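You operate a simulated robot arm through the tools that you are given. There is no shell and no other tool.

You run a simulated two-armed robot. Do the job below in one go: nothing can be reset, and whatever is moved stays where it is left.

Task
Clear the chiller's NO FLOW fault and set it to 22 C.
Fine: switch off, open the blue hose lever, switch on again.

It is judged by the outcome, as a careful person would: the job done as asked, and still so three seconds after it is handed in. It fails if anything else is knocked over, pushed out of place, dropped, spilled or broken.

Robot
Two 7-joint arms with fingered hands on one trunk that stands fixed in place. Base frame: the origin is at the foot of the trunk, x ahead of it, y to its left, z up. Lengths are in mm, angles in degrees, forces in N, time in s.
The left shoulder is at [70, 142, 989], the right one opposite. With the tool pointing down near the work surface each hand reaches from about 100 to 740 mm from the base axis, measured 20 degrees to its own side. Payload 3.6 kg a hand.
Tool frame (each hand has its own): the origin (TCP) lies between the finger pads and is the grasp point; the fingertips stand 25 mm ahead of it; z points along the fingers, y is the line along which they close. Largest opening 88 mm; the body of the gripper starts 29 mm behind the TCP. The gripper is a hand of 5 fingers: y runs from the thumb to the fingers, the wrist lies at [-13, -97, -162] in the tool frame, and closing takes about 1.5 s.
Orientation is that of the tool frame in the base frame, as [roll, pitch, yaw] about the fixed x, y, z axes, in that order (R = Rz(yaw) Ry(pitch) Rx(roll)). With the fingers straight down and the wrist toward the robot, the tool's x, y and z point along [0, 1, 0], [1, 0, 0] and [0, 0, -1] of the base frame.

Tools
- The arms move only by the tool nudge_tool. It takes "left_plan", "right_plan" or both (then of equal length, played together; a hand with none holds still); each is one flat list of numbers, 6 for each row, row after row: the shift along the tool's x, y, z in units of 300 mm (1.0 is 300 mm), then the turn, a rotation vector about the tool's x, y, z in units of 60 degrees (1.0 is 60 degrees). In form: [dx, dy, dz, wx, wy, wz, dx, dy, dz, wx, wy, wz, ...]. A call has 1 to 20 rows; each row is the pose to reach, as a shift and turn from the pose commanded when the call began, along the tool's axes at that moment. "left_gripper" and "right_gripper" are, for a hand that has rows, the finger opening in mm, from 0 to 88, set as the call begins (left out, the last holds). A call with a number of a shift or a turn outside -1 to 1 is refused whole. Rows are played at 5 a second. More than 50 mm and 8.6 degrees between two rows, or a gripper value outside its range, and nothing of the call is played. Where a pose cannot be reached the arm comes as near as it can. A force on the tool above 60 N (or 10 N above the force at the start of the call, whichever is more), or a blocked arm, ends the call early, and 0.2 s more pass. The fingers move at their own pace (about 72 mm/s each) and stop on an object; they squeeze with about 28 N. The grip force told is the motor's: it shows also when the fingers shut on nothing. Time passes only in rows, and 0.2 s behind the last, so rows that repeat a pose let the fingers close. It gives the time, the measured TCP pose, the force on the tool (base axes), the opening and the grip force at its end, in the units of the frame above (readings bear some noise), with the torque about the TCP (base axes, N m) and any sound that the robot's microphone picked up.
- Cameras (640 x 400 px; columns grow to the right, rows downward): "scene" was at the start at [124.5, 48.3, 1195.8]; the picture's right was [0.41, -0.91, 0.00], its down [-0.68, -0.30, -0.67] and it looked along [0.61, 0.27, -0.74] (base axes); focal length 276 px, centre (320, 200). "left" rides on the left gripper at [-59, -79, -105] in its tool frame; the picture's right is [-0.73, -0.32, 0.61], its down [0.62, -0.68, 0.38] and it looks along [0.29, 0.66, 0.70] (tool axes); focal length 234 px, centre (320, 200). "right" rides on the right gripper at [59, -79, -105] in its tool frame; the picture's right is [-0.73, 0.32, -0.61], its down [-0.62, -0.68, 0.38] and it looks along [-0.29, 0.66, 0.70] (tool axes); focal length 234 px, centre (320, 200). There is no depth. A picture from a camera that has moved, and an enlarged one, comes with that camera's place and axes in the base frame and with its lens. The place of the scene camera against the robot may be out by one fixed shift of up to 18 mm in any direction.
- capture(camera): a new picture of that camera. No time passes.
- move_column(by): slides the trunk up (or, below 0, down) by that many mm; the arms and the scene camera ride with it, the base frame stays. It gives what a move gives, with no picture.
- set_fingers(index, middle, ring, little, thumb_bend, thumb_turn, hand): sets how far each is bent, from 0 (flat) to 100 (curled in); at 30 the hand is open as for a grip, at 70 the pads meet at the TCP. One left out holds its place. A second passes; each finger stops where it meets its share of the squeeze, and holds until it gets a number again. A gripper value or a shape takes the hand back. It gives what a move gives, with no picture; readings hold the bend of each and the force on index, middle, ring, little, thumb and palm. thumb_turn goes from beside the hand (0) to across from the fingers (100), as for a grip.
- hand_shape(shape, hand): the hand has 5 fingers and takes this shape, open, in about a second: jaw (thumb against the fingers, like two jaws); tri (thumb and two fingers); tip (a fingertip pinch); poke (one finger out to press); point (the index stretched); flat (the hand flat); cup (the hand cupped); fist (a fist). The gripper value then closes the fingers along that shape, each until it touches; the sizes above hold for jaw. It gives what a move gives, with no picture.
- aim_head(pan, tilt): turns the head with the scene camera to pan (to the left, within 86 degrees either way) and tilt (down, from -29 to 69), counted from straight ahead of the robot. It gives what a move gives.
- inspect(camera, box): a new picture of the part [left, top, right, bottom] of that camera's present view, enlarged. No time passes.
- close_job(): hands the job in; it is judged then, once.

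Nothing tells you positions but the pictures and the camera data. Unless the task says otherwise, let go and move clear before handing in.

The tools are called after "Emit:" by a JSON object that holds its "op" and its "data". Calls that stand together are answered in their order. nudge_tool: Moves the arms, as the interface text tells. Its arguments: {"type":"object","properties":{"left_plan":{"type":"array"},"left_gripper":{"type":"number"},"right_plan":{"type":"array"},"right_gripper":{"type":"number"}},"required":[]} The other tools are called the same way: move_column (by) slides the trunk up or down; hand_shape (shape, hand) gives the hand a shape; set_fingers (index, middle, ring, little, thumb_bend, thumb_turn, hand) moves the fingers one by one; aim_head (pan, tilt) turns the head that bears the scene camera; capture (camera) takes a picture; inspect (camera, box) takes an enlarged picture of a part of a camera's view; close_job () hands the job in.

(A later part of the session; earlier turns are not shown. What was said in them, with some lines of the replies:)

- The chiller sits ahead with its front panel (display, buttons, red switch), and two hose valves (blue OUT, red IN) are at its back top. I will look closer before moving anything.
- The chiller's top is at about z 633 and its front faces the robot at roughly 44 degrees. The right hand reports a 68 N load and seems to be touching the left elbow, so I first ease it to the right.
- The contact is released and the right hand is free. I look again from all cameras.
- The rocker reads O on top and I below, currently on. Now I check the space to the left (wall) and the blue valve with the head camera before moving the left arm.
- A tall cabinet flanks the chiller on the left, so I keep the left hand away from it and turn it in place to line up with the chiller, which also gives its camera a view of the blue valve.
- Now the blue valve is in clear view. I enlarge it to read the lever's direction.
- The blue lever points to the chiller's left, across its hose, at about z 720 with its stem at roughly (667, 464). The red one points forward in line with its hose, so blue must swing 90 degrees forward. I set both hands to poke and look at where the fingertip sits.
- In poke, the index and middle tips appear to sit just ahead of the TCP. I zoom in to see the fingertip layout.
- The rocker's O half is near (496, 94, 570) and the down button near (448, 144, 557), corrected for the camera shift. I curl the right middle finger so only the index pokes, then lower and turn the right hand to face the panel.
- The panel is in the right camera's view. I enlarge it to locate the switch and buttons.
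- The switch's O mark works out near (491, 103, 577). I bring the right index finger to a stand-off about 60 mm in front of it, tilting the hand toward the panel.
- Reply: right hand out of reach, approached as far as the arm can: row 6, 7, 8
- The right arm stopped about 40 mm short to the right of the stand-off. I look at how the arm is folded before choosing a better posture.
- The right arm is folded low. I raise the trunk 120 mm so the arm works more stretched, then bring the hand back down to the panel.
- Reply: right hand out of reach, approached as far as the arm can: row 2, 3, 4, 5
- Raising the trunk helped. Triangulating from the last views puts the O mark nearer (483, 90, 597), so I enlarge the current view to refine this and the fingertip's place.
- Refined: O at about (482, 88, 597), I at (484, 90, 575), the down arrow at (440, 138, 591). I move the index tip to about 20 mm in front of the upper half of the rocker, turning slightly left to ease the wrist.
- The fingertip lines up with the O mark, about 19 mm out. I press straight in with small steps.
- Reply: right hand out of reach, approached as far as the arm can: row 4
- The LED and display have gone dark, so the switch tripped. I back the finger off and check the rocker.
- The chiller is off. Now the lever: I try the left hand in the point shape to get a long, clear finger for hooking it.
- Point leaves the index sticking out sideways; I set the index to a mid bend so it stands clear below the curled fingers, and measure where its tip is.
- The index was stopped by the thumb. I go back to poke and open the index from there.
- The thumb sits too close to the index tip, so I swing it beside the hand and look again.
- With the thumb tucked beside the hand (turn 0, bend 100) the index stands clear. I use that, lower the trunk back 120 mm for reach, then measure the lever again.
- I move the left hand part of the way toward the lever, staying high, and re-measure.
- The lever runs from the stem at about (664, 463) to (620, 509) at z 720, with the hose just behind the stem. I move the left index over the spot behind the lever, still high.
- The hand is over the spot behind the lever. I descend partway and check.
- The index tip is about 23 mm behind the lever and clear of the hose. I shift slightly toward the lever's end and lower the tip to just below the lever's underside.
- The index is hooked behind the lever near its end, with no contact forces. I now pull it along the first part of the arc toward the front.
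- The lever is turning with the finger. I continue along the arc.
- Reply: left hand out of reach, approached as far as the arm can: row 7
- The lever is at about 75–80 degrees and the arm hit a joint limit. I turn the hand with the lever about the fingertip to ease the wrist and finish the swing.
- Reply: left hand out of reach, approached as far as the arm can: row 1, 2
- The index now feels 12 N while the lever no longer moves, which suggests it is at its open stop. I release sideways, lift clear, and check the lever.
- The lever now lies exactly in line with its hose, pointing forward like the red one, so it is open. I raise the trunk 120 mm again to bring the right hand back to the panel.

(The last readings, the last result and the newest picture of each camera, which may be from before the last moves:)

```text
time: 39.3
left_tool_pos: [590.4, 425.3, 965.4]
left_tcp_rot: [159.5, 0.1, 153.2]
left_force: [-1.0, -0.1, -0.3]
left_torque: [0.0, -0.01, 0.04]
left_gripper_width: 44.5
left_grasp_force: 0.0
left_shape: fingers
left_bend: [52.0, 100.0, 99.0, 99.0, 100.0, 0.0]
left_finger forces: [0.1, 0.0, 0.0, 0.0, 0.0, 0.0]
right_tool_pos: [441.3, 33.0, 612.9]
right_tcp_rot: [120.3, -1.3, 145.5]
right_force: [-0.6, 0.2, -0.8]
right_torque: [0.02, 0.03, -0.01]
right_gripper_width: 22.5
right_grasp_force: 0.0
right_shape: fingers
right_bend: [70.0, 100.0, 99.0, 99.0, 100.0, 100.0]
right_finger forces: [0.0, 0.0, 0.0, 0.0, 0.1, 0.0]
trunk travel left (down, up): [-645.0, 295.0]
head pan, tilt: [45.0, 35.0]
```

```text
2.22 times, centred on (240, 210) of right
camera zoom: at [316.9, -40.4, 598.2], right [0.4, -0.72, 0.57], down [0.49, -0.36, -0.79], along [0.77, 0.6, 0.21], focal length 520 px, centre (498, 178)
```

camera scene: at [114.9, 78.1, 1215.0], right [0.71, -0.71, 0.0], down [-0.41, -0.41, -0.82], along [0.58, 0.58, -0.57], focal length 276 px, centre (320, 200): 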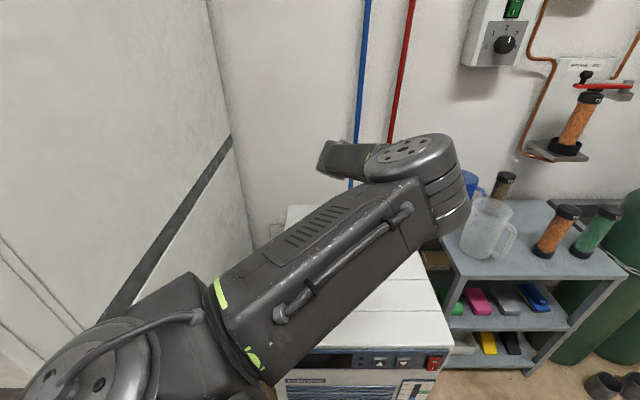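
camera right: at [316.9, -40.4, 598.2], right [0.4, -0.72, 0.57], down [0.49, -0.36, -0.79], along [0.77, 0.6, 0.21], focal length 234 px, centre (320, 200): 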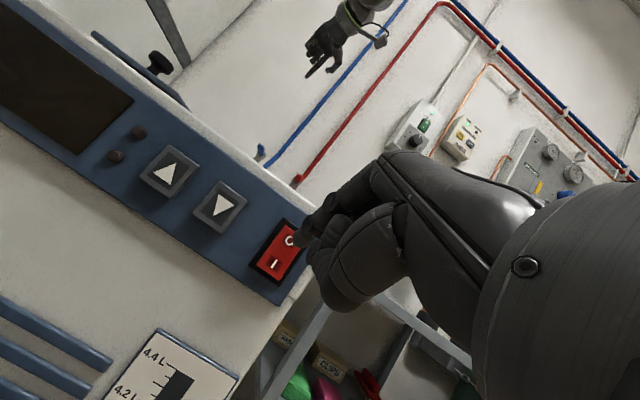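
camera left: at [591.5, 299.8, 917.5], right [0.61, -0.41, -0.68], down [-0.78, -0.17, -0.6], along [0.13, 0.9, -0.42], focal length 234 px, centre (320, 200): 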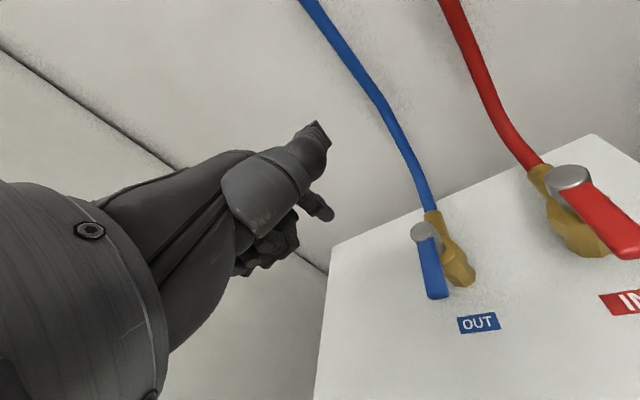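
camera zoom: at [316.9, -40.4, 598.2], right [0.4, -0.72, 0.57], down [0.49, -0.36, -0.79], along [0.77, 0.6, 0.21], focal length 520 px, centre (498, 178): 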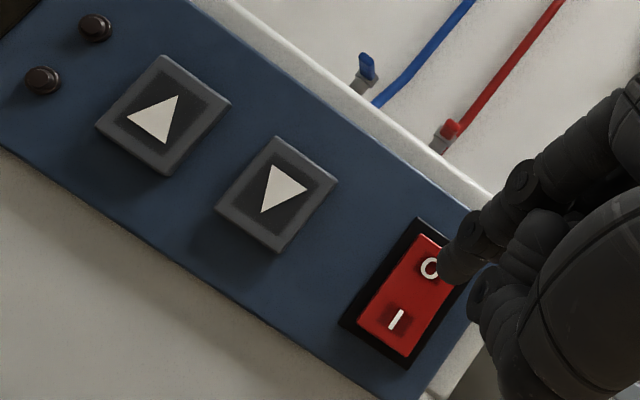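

The I mark is visible on the lower half of the rocker. I lower the right fingertip to about 20 mm in front of it.

Emit:
{"op": "nudge_tool", "data": {"right_plan": [-0.007, -0.06, 0.05, 0, 0, 0, -0.015, -0.039, 0.134, 0, 0, 0, -0.015, -0.039, 0.134, 0, 0, 0]}}

Emit:
{"op": "capture", "data": {"camera": "right"}}

Emit:
{"op": "inspect", "data": {"camera": "right", "box": [180, 100, 380, 250]}}

```text
time: 40.1
left_tool_pos: [590.1, 424.9, 966.0]
left_tcp_rot: [159.5, 0.1, 153.2]
left_force: [0.2, 0.7, -0.4]
left_torque: [-0.02, 0.01, 0.01]
left_gripper_width: 44.5
left_grasp_force: 0.0
left_shape: fingers
left_bend: [52.0, 100.0, 99.0, 99.0, 100.0, 0.0]
left_finger forces: [0.0, 0.0, 0.0, 0.0, 0.1, 0.0]
right_tool_pos: [456.2, 51.3, 595.1]
right_tcp_rot: [120.3, -1.2, 145.3]
right_force: [-0.1, 0.7, 0.7]
right_torque: [-0.02, -0.02, -0.01]
right_gripper_width: 22.4
right_grasp_force: 0.0
right_shape: fingers
right_bend: [70.0, 100.0, 99.0, 99.0, 100.0, 100.0]
right_finger forces: [0.1, 0.0, 0.0, 0.1, 0.1, 0.0]
right hand out of reach, approached as far as the arm can: row 2, 3
trunk travel left (down, up): [-645.0, 295.0]
head pan, tilt: [45.0, 35.0]
```

```text
taken
camera right: at [332.1, -21.4, 580.9], right [0.4, -0.72, 0.57], down [0.49, -0.36, -0.79], along [0.77, 0.6, 0.21], focal length 234 px, centre (320, 200)
```

right: 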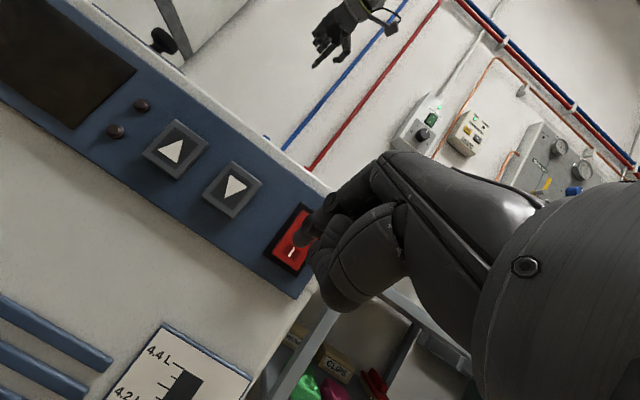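

```text
2.67 times, centred on (280, 175) of right
camera zoom: at [332.1, -21.4, 580.9], right [0.4, -0.72, 0.57], down [0.49, -0.36, -0.79], along [0.77, 0.6, 0.21], focal length 624 px, centre (427, 267)
```

zoom: 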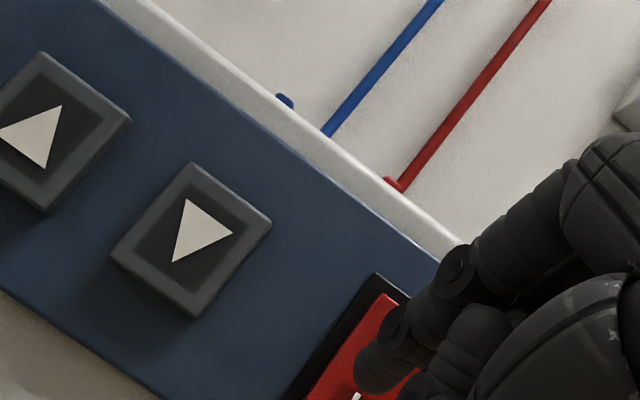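

The arm's limit left the tip about 12 mm high. I lower the trunk 30 mm and raise the hand a little relative to it, which repeats the posture that worked before.

Emit:
{"op": "move_column", "data": {"by": -30}}

Emit:
{"op": "nudge_tool", "data": {"right_plan": [0.001, 0.026, -0.016, 0, 0, 0, 0.001, 0.052, -0.03, 0, 0, 0, 0.001, 0.052, -0.03, 0, 0, 0]}}

Emit:
{"op": "inspect", "data": {"camera": "right", "box": [180, 130, 380, 280]}}

```text
time: 40.9
left_tool_pos: [588.1, 423.8, 936.7]
left_tcp_rot: [159.6, 0.2, 153.2]
left_force: [0.1, 0.7, -0.2]
left_torque: [0.01, -0.02, 0.0]
left_gripper_width: 44.7
left_grasp_force: 0.2
left_shape: fingers
left_bend: [52.0, 100.0, 99.0, 99.0, 100.0, 0.0]
left_finger forces: [0.1, 0.0, 0.1, 0.0, 0.0, 0.1]
right_tool_pos: [457.0, 52.5, 566.1]
right_tcp_rot: [120.4, -1.2, 145.4]
right_force: [0.8, -0.3, -0.3]
right_torque: [0.0, 0.03, 0.0]
right_gripper_width: 22.3
right_grasp_force: 0.0
right_shape: fingers
right_bend: [70.0, 100.0, 99.0, 99.0, 100.0, 100.0]
right_finger forces: [0.0, 0.1, 0.0, 0.0, 0.0, 0.0]
trunk travel left (down, up): [-615.0, 325.0]
head pan, tilt: [45.0, 35.0]
```

```text
time: 41.7
left_tool_pos: [590.2, 424.4, 935.8]
left_tcp_rot: [159.6, 0.2, 153.2]
left_force: [-1.2, 0.3, -0.3]
left_torque: [0.04, 0.0, 0.02]
left_gripper_width: 44.7
left_grasp_force: 0.1
left_shape: fingers
left_bend: [52.0, 100.0, 99.0, 99.0, 100.0, 0.0]
left_finger forces: [0.0, 0.1, 0.0, 0.1, 0.1, 0.1]
right_tool_pos: [456.6, 51.7, 582.9]
right_tcp_rot: [120.3, -1.2, 145.5]
right_force: [-0.3, 0.2, 0.5]
right_torque: [-0.01, 0.01, -0.01]
right_gripper_width: 22.6
right_grasp_force: 0.1
right_shape: fingers
right_bend: [70.0, 100.0, 99.0, 99.0, 100.0, 100.0]
right_finger forces: [0.0, 0.0, 0.0, 0.1, 0.1, 0.0]
trunk travel left (down, up): [-615.0, 325.0]
head pan, tilt: [45.0, 35.0]
```

```text
2.67 times, centred on (280, 205) of right
camera zoom: at [333.1, -22.0, 568.7], right [0.4, -0.72, 0.57], down [0.49, -0.36, -0.79], along [0.77, 0.6, 0.21], focal length 624 px, centre (427, 187)
```

zoom: 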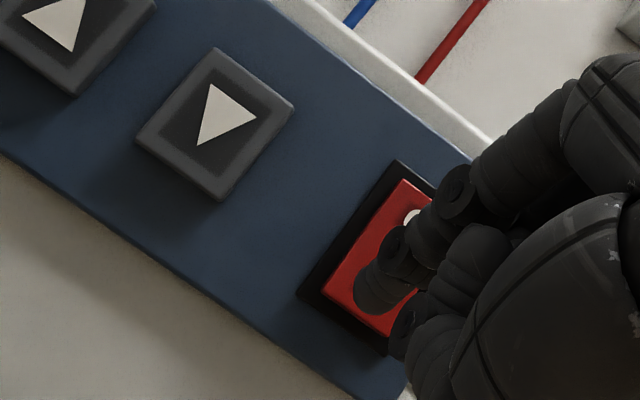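

The fingertip is in front of the I half. I press in with small steps.

Emit:
{"op": "nudge_tool", "data": {"right_plan": [-0.008, 0.02, 0.034, 0, 0, 0, -0.012, 0.03, 0.051, 0, 0, 0, -0.015, 0.036, 0.062, 0, 0, 0, -0.017, 0.043, 0.073, 0, 0, 0, -0.02, 0.05, 0.085, 0, 0, 0]}}

Emit:
{"op": "capture", "data": {"camera": "right"}}

```text
time: 42.9
left_tool_pos: [589.8, 424.3, 937.0]
left_tcp_rot: [159.6, 0.1, 153.2]
left_force: [-0.1, -0.8, 0.8]
left_torque: [-0.01, -0.01, -0.02]
left_gripper_width: 44.7
left_grasp_force: 0.0
left_shape: fingers
left_bend: [52.0, 100.0, 99.0, 99.0, 100.0, 0.0]
left_finger forces: [0.0, 0.1, 0.1, 0.0, 0.1, 0.0]
right_tool_pos: [477.9, 71.6, 582.7]
right_tcp_rot: [120.4, -1.2, 145.4]
right_force: [-4.0, -4.3, 0.3]
right_torque: [-0.03, 0.03, 0.01]
right_gripper_width: 20.6
right_grasp_force: 2.7
right_shape: fingers
right_bend: [70.0, 100.0, 99.0, 99.0, 100.0, 100.0]
right_finger forces: [5.0, 0.0, 0.1, 0.0, 0.1, 0.1]
trunk travel left (down, up): [-615.0, 325.0]
head pan, tilt: [45.0, 35.0]
```

```text
taken
camera right: at [353.1, -1.8, 568.3], right [0.4, -0.72, 0.57], down [0.49, -0.36, -0.79], along [0.77, 0.6, 0.21], focal length 234 px, centre (320, 200)
```

right: 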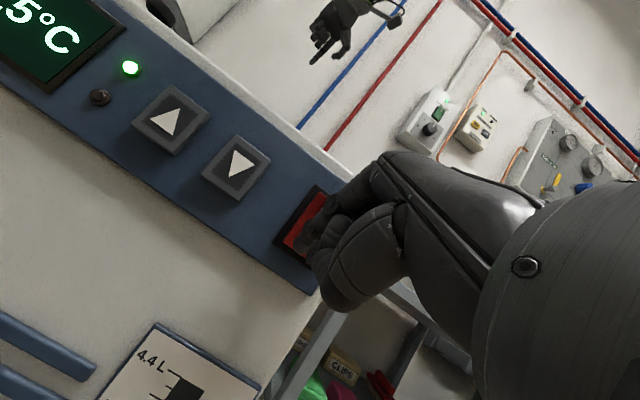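

The chiller is back on with a green LED. I back away, then move left with a little turn toward the down button.

Emit:
{"op": "nudge_tool", "data": {"right_plan": [0.014, -0.033, -0.056, 0, 0, 0, 0.027, -0.066, -0.113, 0, 0, 0, 0.09, -0.033, -0.097, 0.002, 0.072, -0.042, 0.15, 0, -0.082, 0.003, 0.144, -0.084, 0.21, 0.033, -0.066, 0.005, 0.216, -0.1265, 0.21, 0.033, -0.066, 0.005, 0.216, -0.1265]}}

Emit:
{"op": "capture", "data": {"camera": "right"}}

Emit:
{"op": "aim_head", "data": {"pan": 24, "tilt": 52}}

Emit:
{"op": "capture", "data": {"camera": "scene"}}

```text
time: 44.3
left_tool_pos: [589.7, 423.8, 936.1]
left_tcp_rot: [159.7, 0.2, 153.2]
left_force: [-0.4, -0.4, 0.3]
left_torque: [0.0, -0.02, 0.01]
left_gripper_width: 44.7
left_grasp_force: 0.1
left_shape: fingers
left_bend: [52.0, 100.0, 99.0, 99.0, 100.0, 0.0]
left_finger forces: [0.0, 0.0, 0.0, 0.0, 0.0, 0.0]
right_tool_pos: [417.4, 96.3, 604.7]
right_tcp_rot: [120.4, -1.2, 160.5]
right_force: [0.4, 0.4, 0.5]
right_torque: [0.02, -0.01, 0.01]
right_gripper_width: 22.9
right_grasp_force: 0.0
right_shape: fingers
right_bend: [70.0, 100.0, 99.0, 99.0, 100.0, 100.0]
right_finger forces: [0.0, 0.0, 0.1, 0.0, 0.1, 0.0]
trunk travel left (down, up): [-615.0, 325.0]
head pan, tilt: [45.0, 35.0]
```

```text
taken
camera right: at [316.5, -5.6, 589.9], right [0.57, -0.59, 0.57], down [0.57, -0.22, -0.79], along [0.59, 0.78, 0.21], focal length 234 px, centre (320, 200)
```

right: 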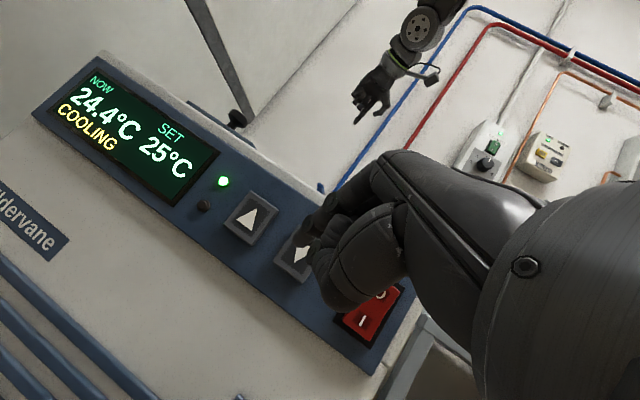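

```text
time: 45.1
left_tool_pos: [590.5, 424.3, 935.8]
left_tcp_rot: [159.6, 0.2, 153.1]
left_force: [-0.3, 0.0, 0.0]
left_torque: [0.0, 0.01, 0.02]
left_gripper_width: 44.7
left_grasp_force: 0.0
left_shape: fingers
left_bend: [52.0, 100.0, 99.0, 99.0, 100.0, 0.0]
left_finger forces: [0.0, 0.1, 0.0, 0.0, 0.0, 0.0]
right_tool_pos: [417.5, 97.9, 604.6]
right_tcp_rot: [120.4, -1.2, 160.5]
right_force: [-0.2, 0.2, 1.3]
right_torque: [-0.01, 0.02, -0.01]
right_gripper_width: 22.5
right_grasp_force: 0.0
right_shape: fingers
right_bend: [70.0, 100.0, 99.0, 99.0, 100.0, 100.0]
right_finger forces: [0.0, 0.0, 0.1, 0.0, 0.0, 0.0]
trunk travel left (down, up): [-615.0, 325.0]
head pan, tilt: [24.0, 52.0]
```

```text
taken
camera scene: at [121.4, 46.8, 1280.7], right [0.41, -0.91, 0.0], down [-0.72, -0.32, -0.62], along [0.56, 0.25, -0.79], focal length 276 px, centre (320, 200)
```

scene: 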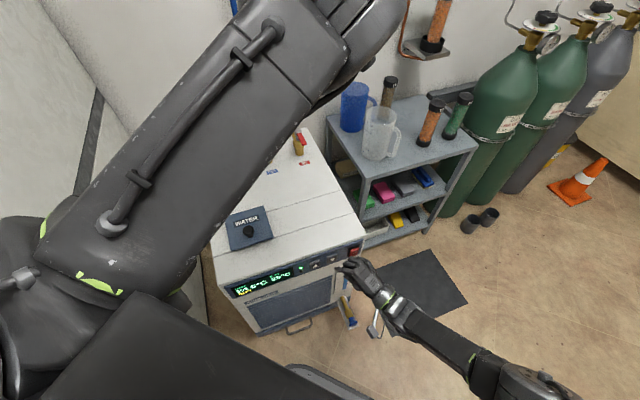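

The display now shows COOLING with SET 25 °C, so the fault is cleared. I zoom to line up the finger with the down arrow.

Emit:
{"op": "inspect", "data": {"camera": "right", "box": [200, 170, 400, 320]}}

```text
2.67 times, centred on (300, 245) of right
camera zoom: at [316.6, -5.4, 589.8], right [0.57, -0.59, 0.57], down [0.57, -0.22, -0.79], along [0.59, 0.78, 0.21], focal length 624 px, centre (373, 80)
```

zoom: 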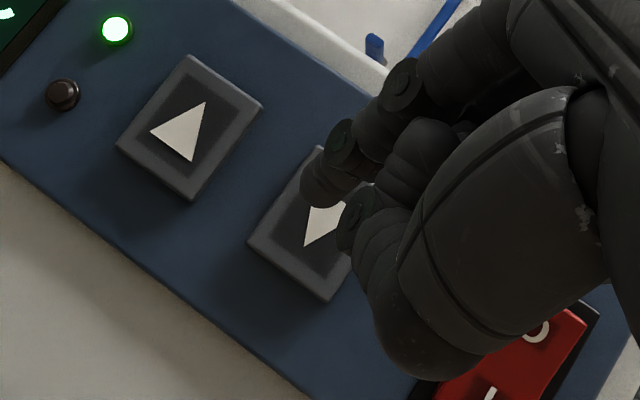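

The curled fingers could come close to the rocker at this angle, so I turn the hand back 10 degrees about the fingertip before pressing.

Emit:
{"op": "nudge_tool", "data": {"right_plan": [0.004, -0.007, 0.001, -0.002, -0.072, 0.042, 0.008, -0.014, 0.003, -0.003, -0.144, 0.084, 0.008, -0.014, 0.003, -0.003, -0.144, 0.084]}}

Emit:
{"op": "inspect", "data": {"camera": "right", "box": [180, 130, 400, 295]}}

```text
time: 45.9
left_tool_pos: [590.1, 424.4, 936.6]
left_tcp_rot: [159.6, 0.1, 153.3]
left_force: [0.1, 0.3, -0.1]
left_torque: [-0.02, 0.03, -0.03]
left_gripper_width: 44.5
left_grasp_force: 0.1
left_shape: fingers
left_bend: [52.0, 100.0, 99.0, 99.0, 100.0, 0.0]
left_finger forces: [0.0, 0.0, 0.1, 0.1, 0.1, 0.0]
right_tool_pos: [416.5, 97.6, 600.1]
right_tcp_rot: [120.4, -1.2, 150.5]
right_force: [-1.0, 0.0, 0.2]
right_torque: [-0.01, 0.02, 0.0]
right_gripper_width: 22.7
right_grasp_force: 0.0
right_shape: fingers
right_bend: [70.0, 100.0, 99.0, 99.0, 100.0, 100.0]
right_finger forces: [0.0, 0.0, 0.1, 0.0, 0.1, 0.0]
trunk travel left (down, up): [-615.0, 325.0]
head pan, tilt: [24.0, 52.0]
```

```text
2.42 times, centred on (290, 212) of right
camera zoom: at [299.5, 14.0, 585.4], right [0.46, -0.68, 0.57], down [0.52, -0.31, -0.79], along [0.72, 0.67, 0.21], focal length 568 px, centre (393, 170)
```

zoom: 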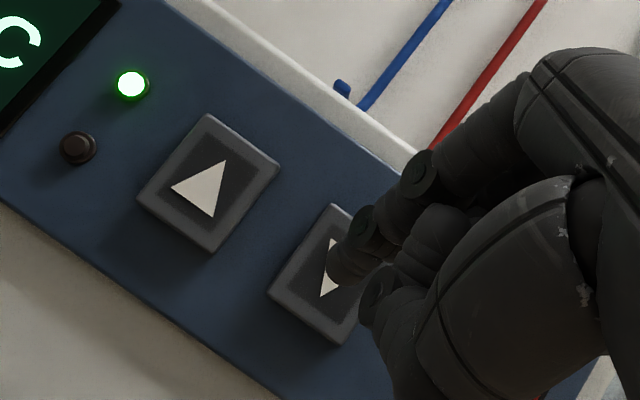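

The finger is centred on the down arrow about 24 mm out. I make one short press and return.

Emit:
{"op": "nudge_tool", "data": {"right_plan": [-0.014, 0.024, 0.041, 0, 0, 0, -0.019, 0.032, 0.055, 0, 0, 0, -0.025, 0.042, 0.072, 0, 0, 0, -0.014, 0.024, 0.041, 0, 0, 0, -0.005, 0.008, 0.014, 0, 0, 0]}}

Emit:
{"op": "capture", "data": {"camera": "right"}}

Emit:
{"op": "inspect", "data": {"camera": "scene", "box": [220, 230, 370, 310]}}

```text
time: 47.1
left_tool_pos: [589.9, 424.1, 936.7]
left_tcp_rot: [159.6, 0.1, 153.1]
left_force: [0.8, 0.4, 0.3]
left_torque: [0.01, -0.02, 0.0]
left_gripper_width: 44.6
left_grasp_force: 0.0
left_shape: fingers
left_bend: [52.0, 100.0, 99.0, 99.0, 100.0, 0.0]
left_finger forces: [0.0, 0.0, 0.0, 0.0, 0.0, 0.0]
right_tool_pos: [419.6, 101.9, 600.3]
right_tcp_rot: [120.5, -1.2, 150.4]
right_force: [0.4, 0.2, -1.2]
right_torque: [-0.02, 0.0, 0.0]
right_gripper_width: 22.6
right_grasp_force: 0.0
right_shape: fingers
right_bend: [70.0, 100.0, 99.0, 99.0, 100.0, 100.0]
right_finger forces: [0.0, 0.1, 0.0, 0.0, 0.0, 0.1]
trunk travel left (down, up): [-615.0, 325.0]
head pan, tilt: [24.0, 52.0]
heard: click
```

```text
taken
camera right: at [302.9, 18.0, 585.7], right [0.46, -0.68, 0.57], down [0.52, -0.31, -0.79], along [0.72, 0.67, 0.21], focal length 234 px, centre (320, 200)
```

right: 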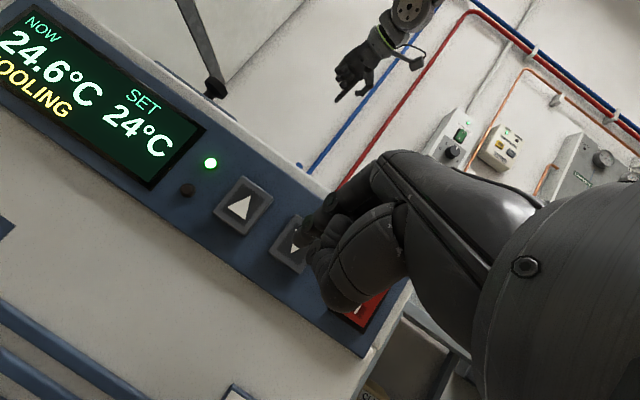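

```text
4.27 times, centred on (295, 270) of scene
camera zoom: at [121.2, 46.6, 1280.6], right [0.41, -0.91, 0.0], down [-0.72, -0.32, -0.62], along [0.56, 0.25, -0.79], focal length 1176 px, centre (427, -99)
```

zoom: 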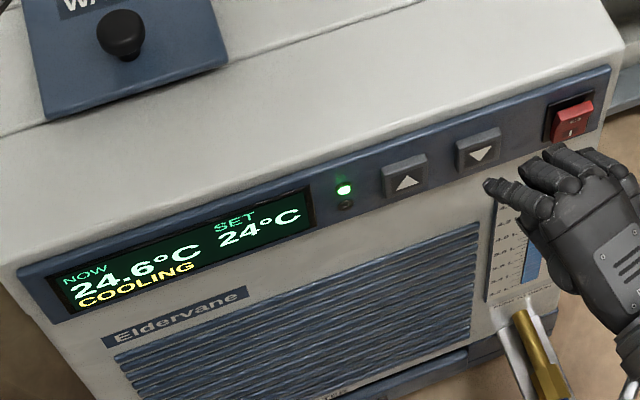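

One click, and SET now reads 24 °C. I press again the same way.

Emit:
{"op": "nudge_tool", "data": {"right_plan": [-0.009, 0.016, 0.027, 0, 0, 0, -0.014, 0.024, 0.041, 0, 0, 0, -0.02, 0.034, 0.058, 0, 0, 0, -0.009, 0.016, 0.027, 0, 0, 0, 0, 0, 0, 0, 0, 0]}}

Emit:
{"op": "capture", "data": {"camera": "right"}}

```text
time: 48.3
left_tool_pos: [589.0, 424.7, 936.2]
left_tcp_rot: [159.6, 0.1, 153.3]
left_force: [0.2, 0.2, 1.2]
left_torque: [0.0, -0.01, 0.03]
left_gripper_width: 44.7
left_grasp_force: 0.0
left_shape: fingers
left_bend: [52.0, 100.0, 99.0, 99.0, 100.0, 0.0]
left_finger forces: [0.0, 0.0, 0.0, 0.0, 0.0, 0.0]
right_tool_pos: [419.8, 101.0, 599.1]
right_tcp_rot: [120.3, -1.2, 150.6]
right_force: [0.1, 0.1, 0.1]
right_torque: [-0.03, 0.02, -0.02]
right_gripper_width: 22.4
right_grasp_force: 0.0
right_shape: fingers
right_bend: [70.0, 100.0, 99.0, 99.0, 100.0, 100.0]
right_finger forces: [0.0, 0.0, 0.0, 0.1, 0.1, 0.0]
trunk travel left (down, up): [-615.0, 325.0]
head pan, tilt: [24.0, 52.0]
heard: click
```

```text
taken
camera right: at [302.1, 17.0, 584.9], right [0.46, -0.68, 0.57], down [0.52, -0.31, -0.79], along [0.72, 0.67, 0.21], focal length 234 px, centre (320, 200)
```

right: 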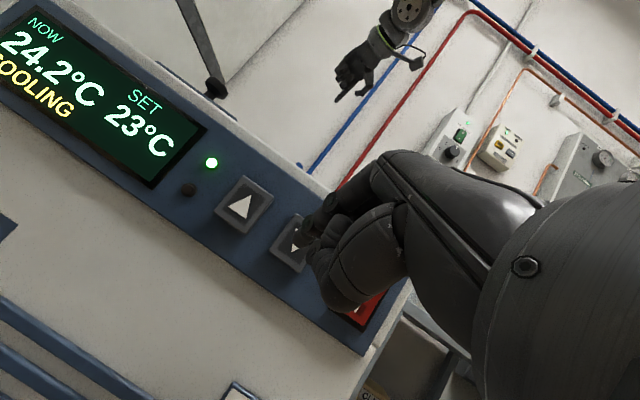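

SET reads 23 °C. One more press.

Emit:
{"op": "nudge_tool", "data": {"right_plan": [-0.009, 0.016, 0.027, 0, 0, 0, -0.014, 0.024, 0.041, 0, 0, 0, -0.02, 0.034, 0.058, 0, 0, 0, -0.009, 0.016, 0.027, 0, 0, 0, 0, 0, 0, 0, 0, 0]}}

Emit:
{"op": "capture", "data": {"camera": "right"}}

```text
time: 49.5
left_tool_pos: [589.9, 423.5, 936.6]
left_tcp_rot: [159.6, 0.2, 153.1]
left_force: [-0.8, 0.8, 0.3]
left_torque: [0.0, 0.02, 0.03]
left_gripper_width: 44.8
left_grasp_force: 0.1
left_shape: fingers
left_bend: [52.0, 100.0, 99.0, 99.0, 100.0, 0.0]
left_finger forces: [0.0, 0.0, 0.0, 0.0, 0.0, 0.0]
right_tool_pos: [418.7, 102.5, 599.2]
right_tcp_rot: [120.4, -1.2, 150.4]
right_force: [0.7, -0.2, -0.3]
right_torque: [-0.04, -0.02, -0.02]
right_gripper_width: 22.7
right_grasp_force: 0.1
right_shape: fingers
right_bend: [70.0, 100.0, 99.0, 99.0, 100.0, 100.0]
right_finger forces: [0.0, 0.0, 0.1, 0.1, 0.0, 0.0]
trunk travel left (down, up): [-615.0, 325.0]
head pan, tilt: [24.0, 52.0]
heard: click
```

```text
taken
camera right: at [302.2, 18.7, 584.2], right [0.46, -0.68, 0.57], down [0.52, -0.31, -0.79], along [0.72, 0.67, 0.21], focal length 234 px, centre (320, 200)
```

right: 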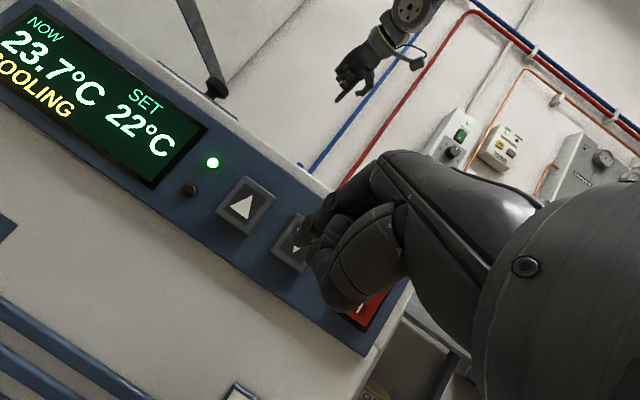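

SET reads 22 °C and it is cooling. I draw the right hand well clear and make a final check of the whole scene.

Emit:
{"op": "nudge_tool", "data": {"right_plan": [0.025, -0.043, -0.073, 0, 0, 0, 0.05, -0.086, -0.147, 0, 0, 0, 0.076, -0.129, -0.22, 0, 0, 0, 0.076, -0.129, -0.22, 0, 0, 0]}}

Emit:
{"op": "capture", "data": {"camera": "scene"}}

Emit:
{"op": "inspect", "data": {"camera": "scene", "box": [220, 230, 370, 320]}}

Emit:
{"op": "capture", "data": {"camera": "left"}}

Emit:
{"op": "capture", "data": {"camera": "right"}}

```text
time: 50.5
left_tool_pos: [590.3, 425.0, 937.1]
left_tcp_rot: [159.6, 0.2, 153.1]
left_force: [-0.5, 0.2, 0.2]
left_torque: [-0.02, -0.03, -0.01]
left_gripper_width: 44.2
left_grasp_force: 0.0
left_shape: fingers
left_bend: [52.0, 100.0, 99.0, 99.0, 100.0, 0.0]
left_finger forces: [0.0, 0.0, 0.0, 0.0, 0.1, 0.0]
right_tool_pos: [363.4, 48.8, 600.2]
right_tcp_rot: [120.3, -1.1, 150.3]
right_force: [-0.5, -0.2, -0.1]
right_torque: [-0.03, -0.03, 0.03]
right_gripper_width: 22.3
right_grasp_force: 0.0
right_shape: fingers
right_bend: [70.0, 100.0, 99.0, 99.0, 100.0, 100.0]
right_finger forces: [0.0, 0.1, 0.1, 0.1, 0.0, 0.0]
trunk travel left (down, up): [-615.0, 325.0]
head pan, tilt: [24.0, 52.0]
```

```text
taken
camera scene: at [121.6, 47.0, 1280.6], right [0.41, -0.91, 0.0], down [-0.72, -0.32, -0.62], along [0.56, 0.25, -0.79], focal length 276 px, centre (320, 200)
```

scene: 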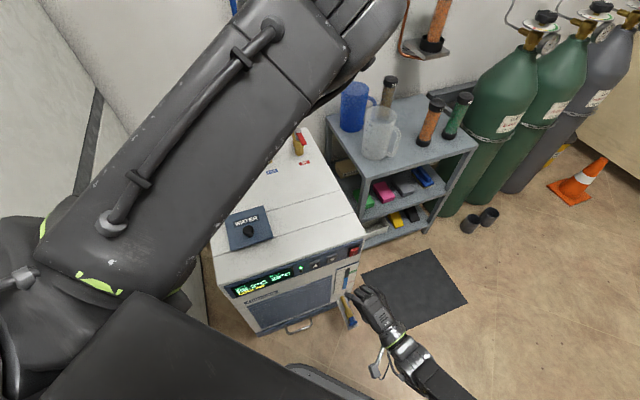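

```text
4.27 times, centred on (295, 275) of scene
camera zoom: at [121.6, 47.0, 1280.6], right [0.41, -0.91, 0.0], down [-0.72, -0.32, -0.62], along [0.56, 0.25, -0.79], focal length 1176 px, centre (427, -120)
```

zoom: 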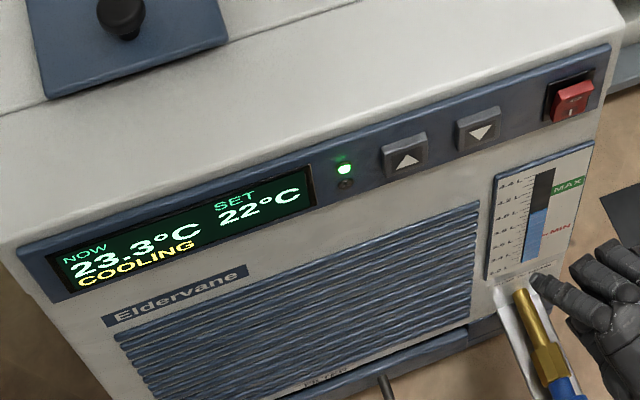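

```text
taken
camera left: at [592.4, 300.2, 1006.5], right [0.61, -0.41, -0.68], down [-0.78, -0.17, -0.6], along [0.13, 0.9, -0.42], focal length 234 px, centre (320, 200)
```

left: 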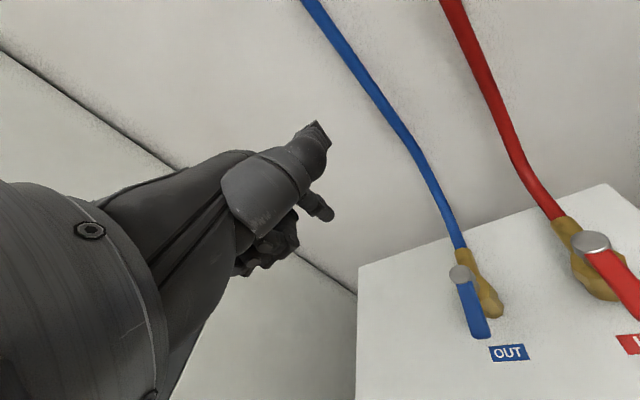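

```text
taken
camera right: at [245.8, -35.2, 586.3], right [0.46, -0.68, 0.57], down [0.52, -0.31, -0.79], along [0.72, 0.67, 0.21], focal length 234 px, centre (320, 200)
```

right: 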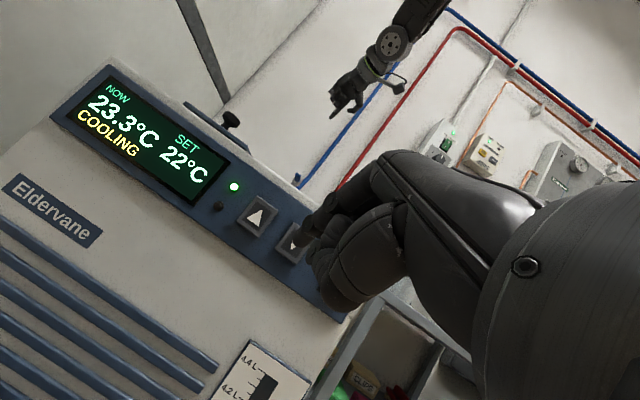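

The chiller shows COOLING with SET at 22 °C and a green LED. The blue lever is in line with its hose, nothing else has moved and both hands are clear, so I hand the job in.

Emit:
{"op": "close_job", "data": {}}

```text
The job is handed in.
```

The chiller's NO FLOW fault is cleared and it is set to 22 °C. At hand-in the display read COOLING, NOW 23.3 °C and SET 22 °C, with a green light.

I switched it off, turned the blue OUT lever a quarter turn so it lies in line with its hose, and switched it on again. Three presses of the down button took the setting from 25 to 22 °C. Nothing else looked disturbed in the final pictures, and both hands ended clear of the chiller.

At the start, before I moved anything, the right hand was under about 68 N of load, apparently against the left elbow. I moved it aside first, and the load went away.
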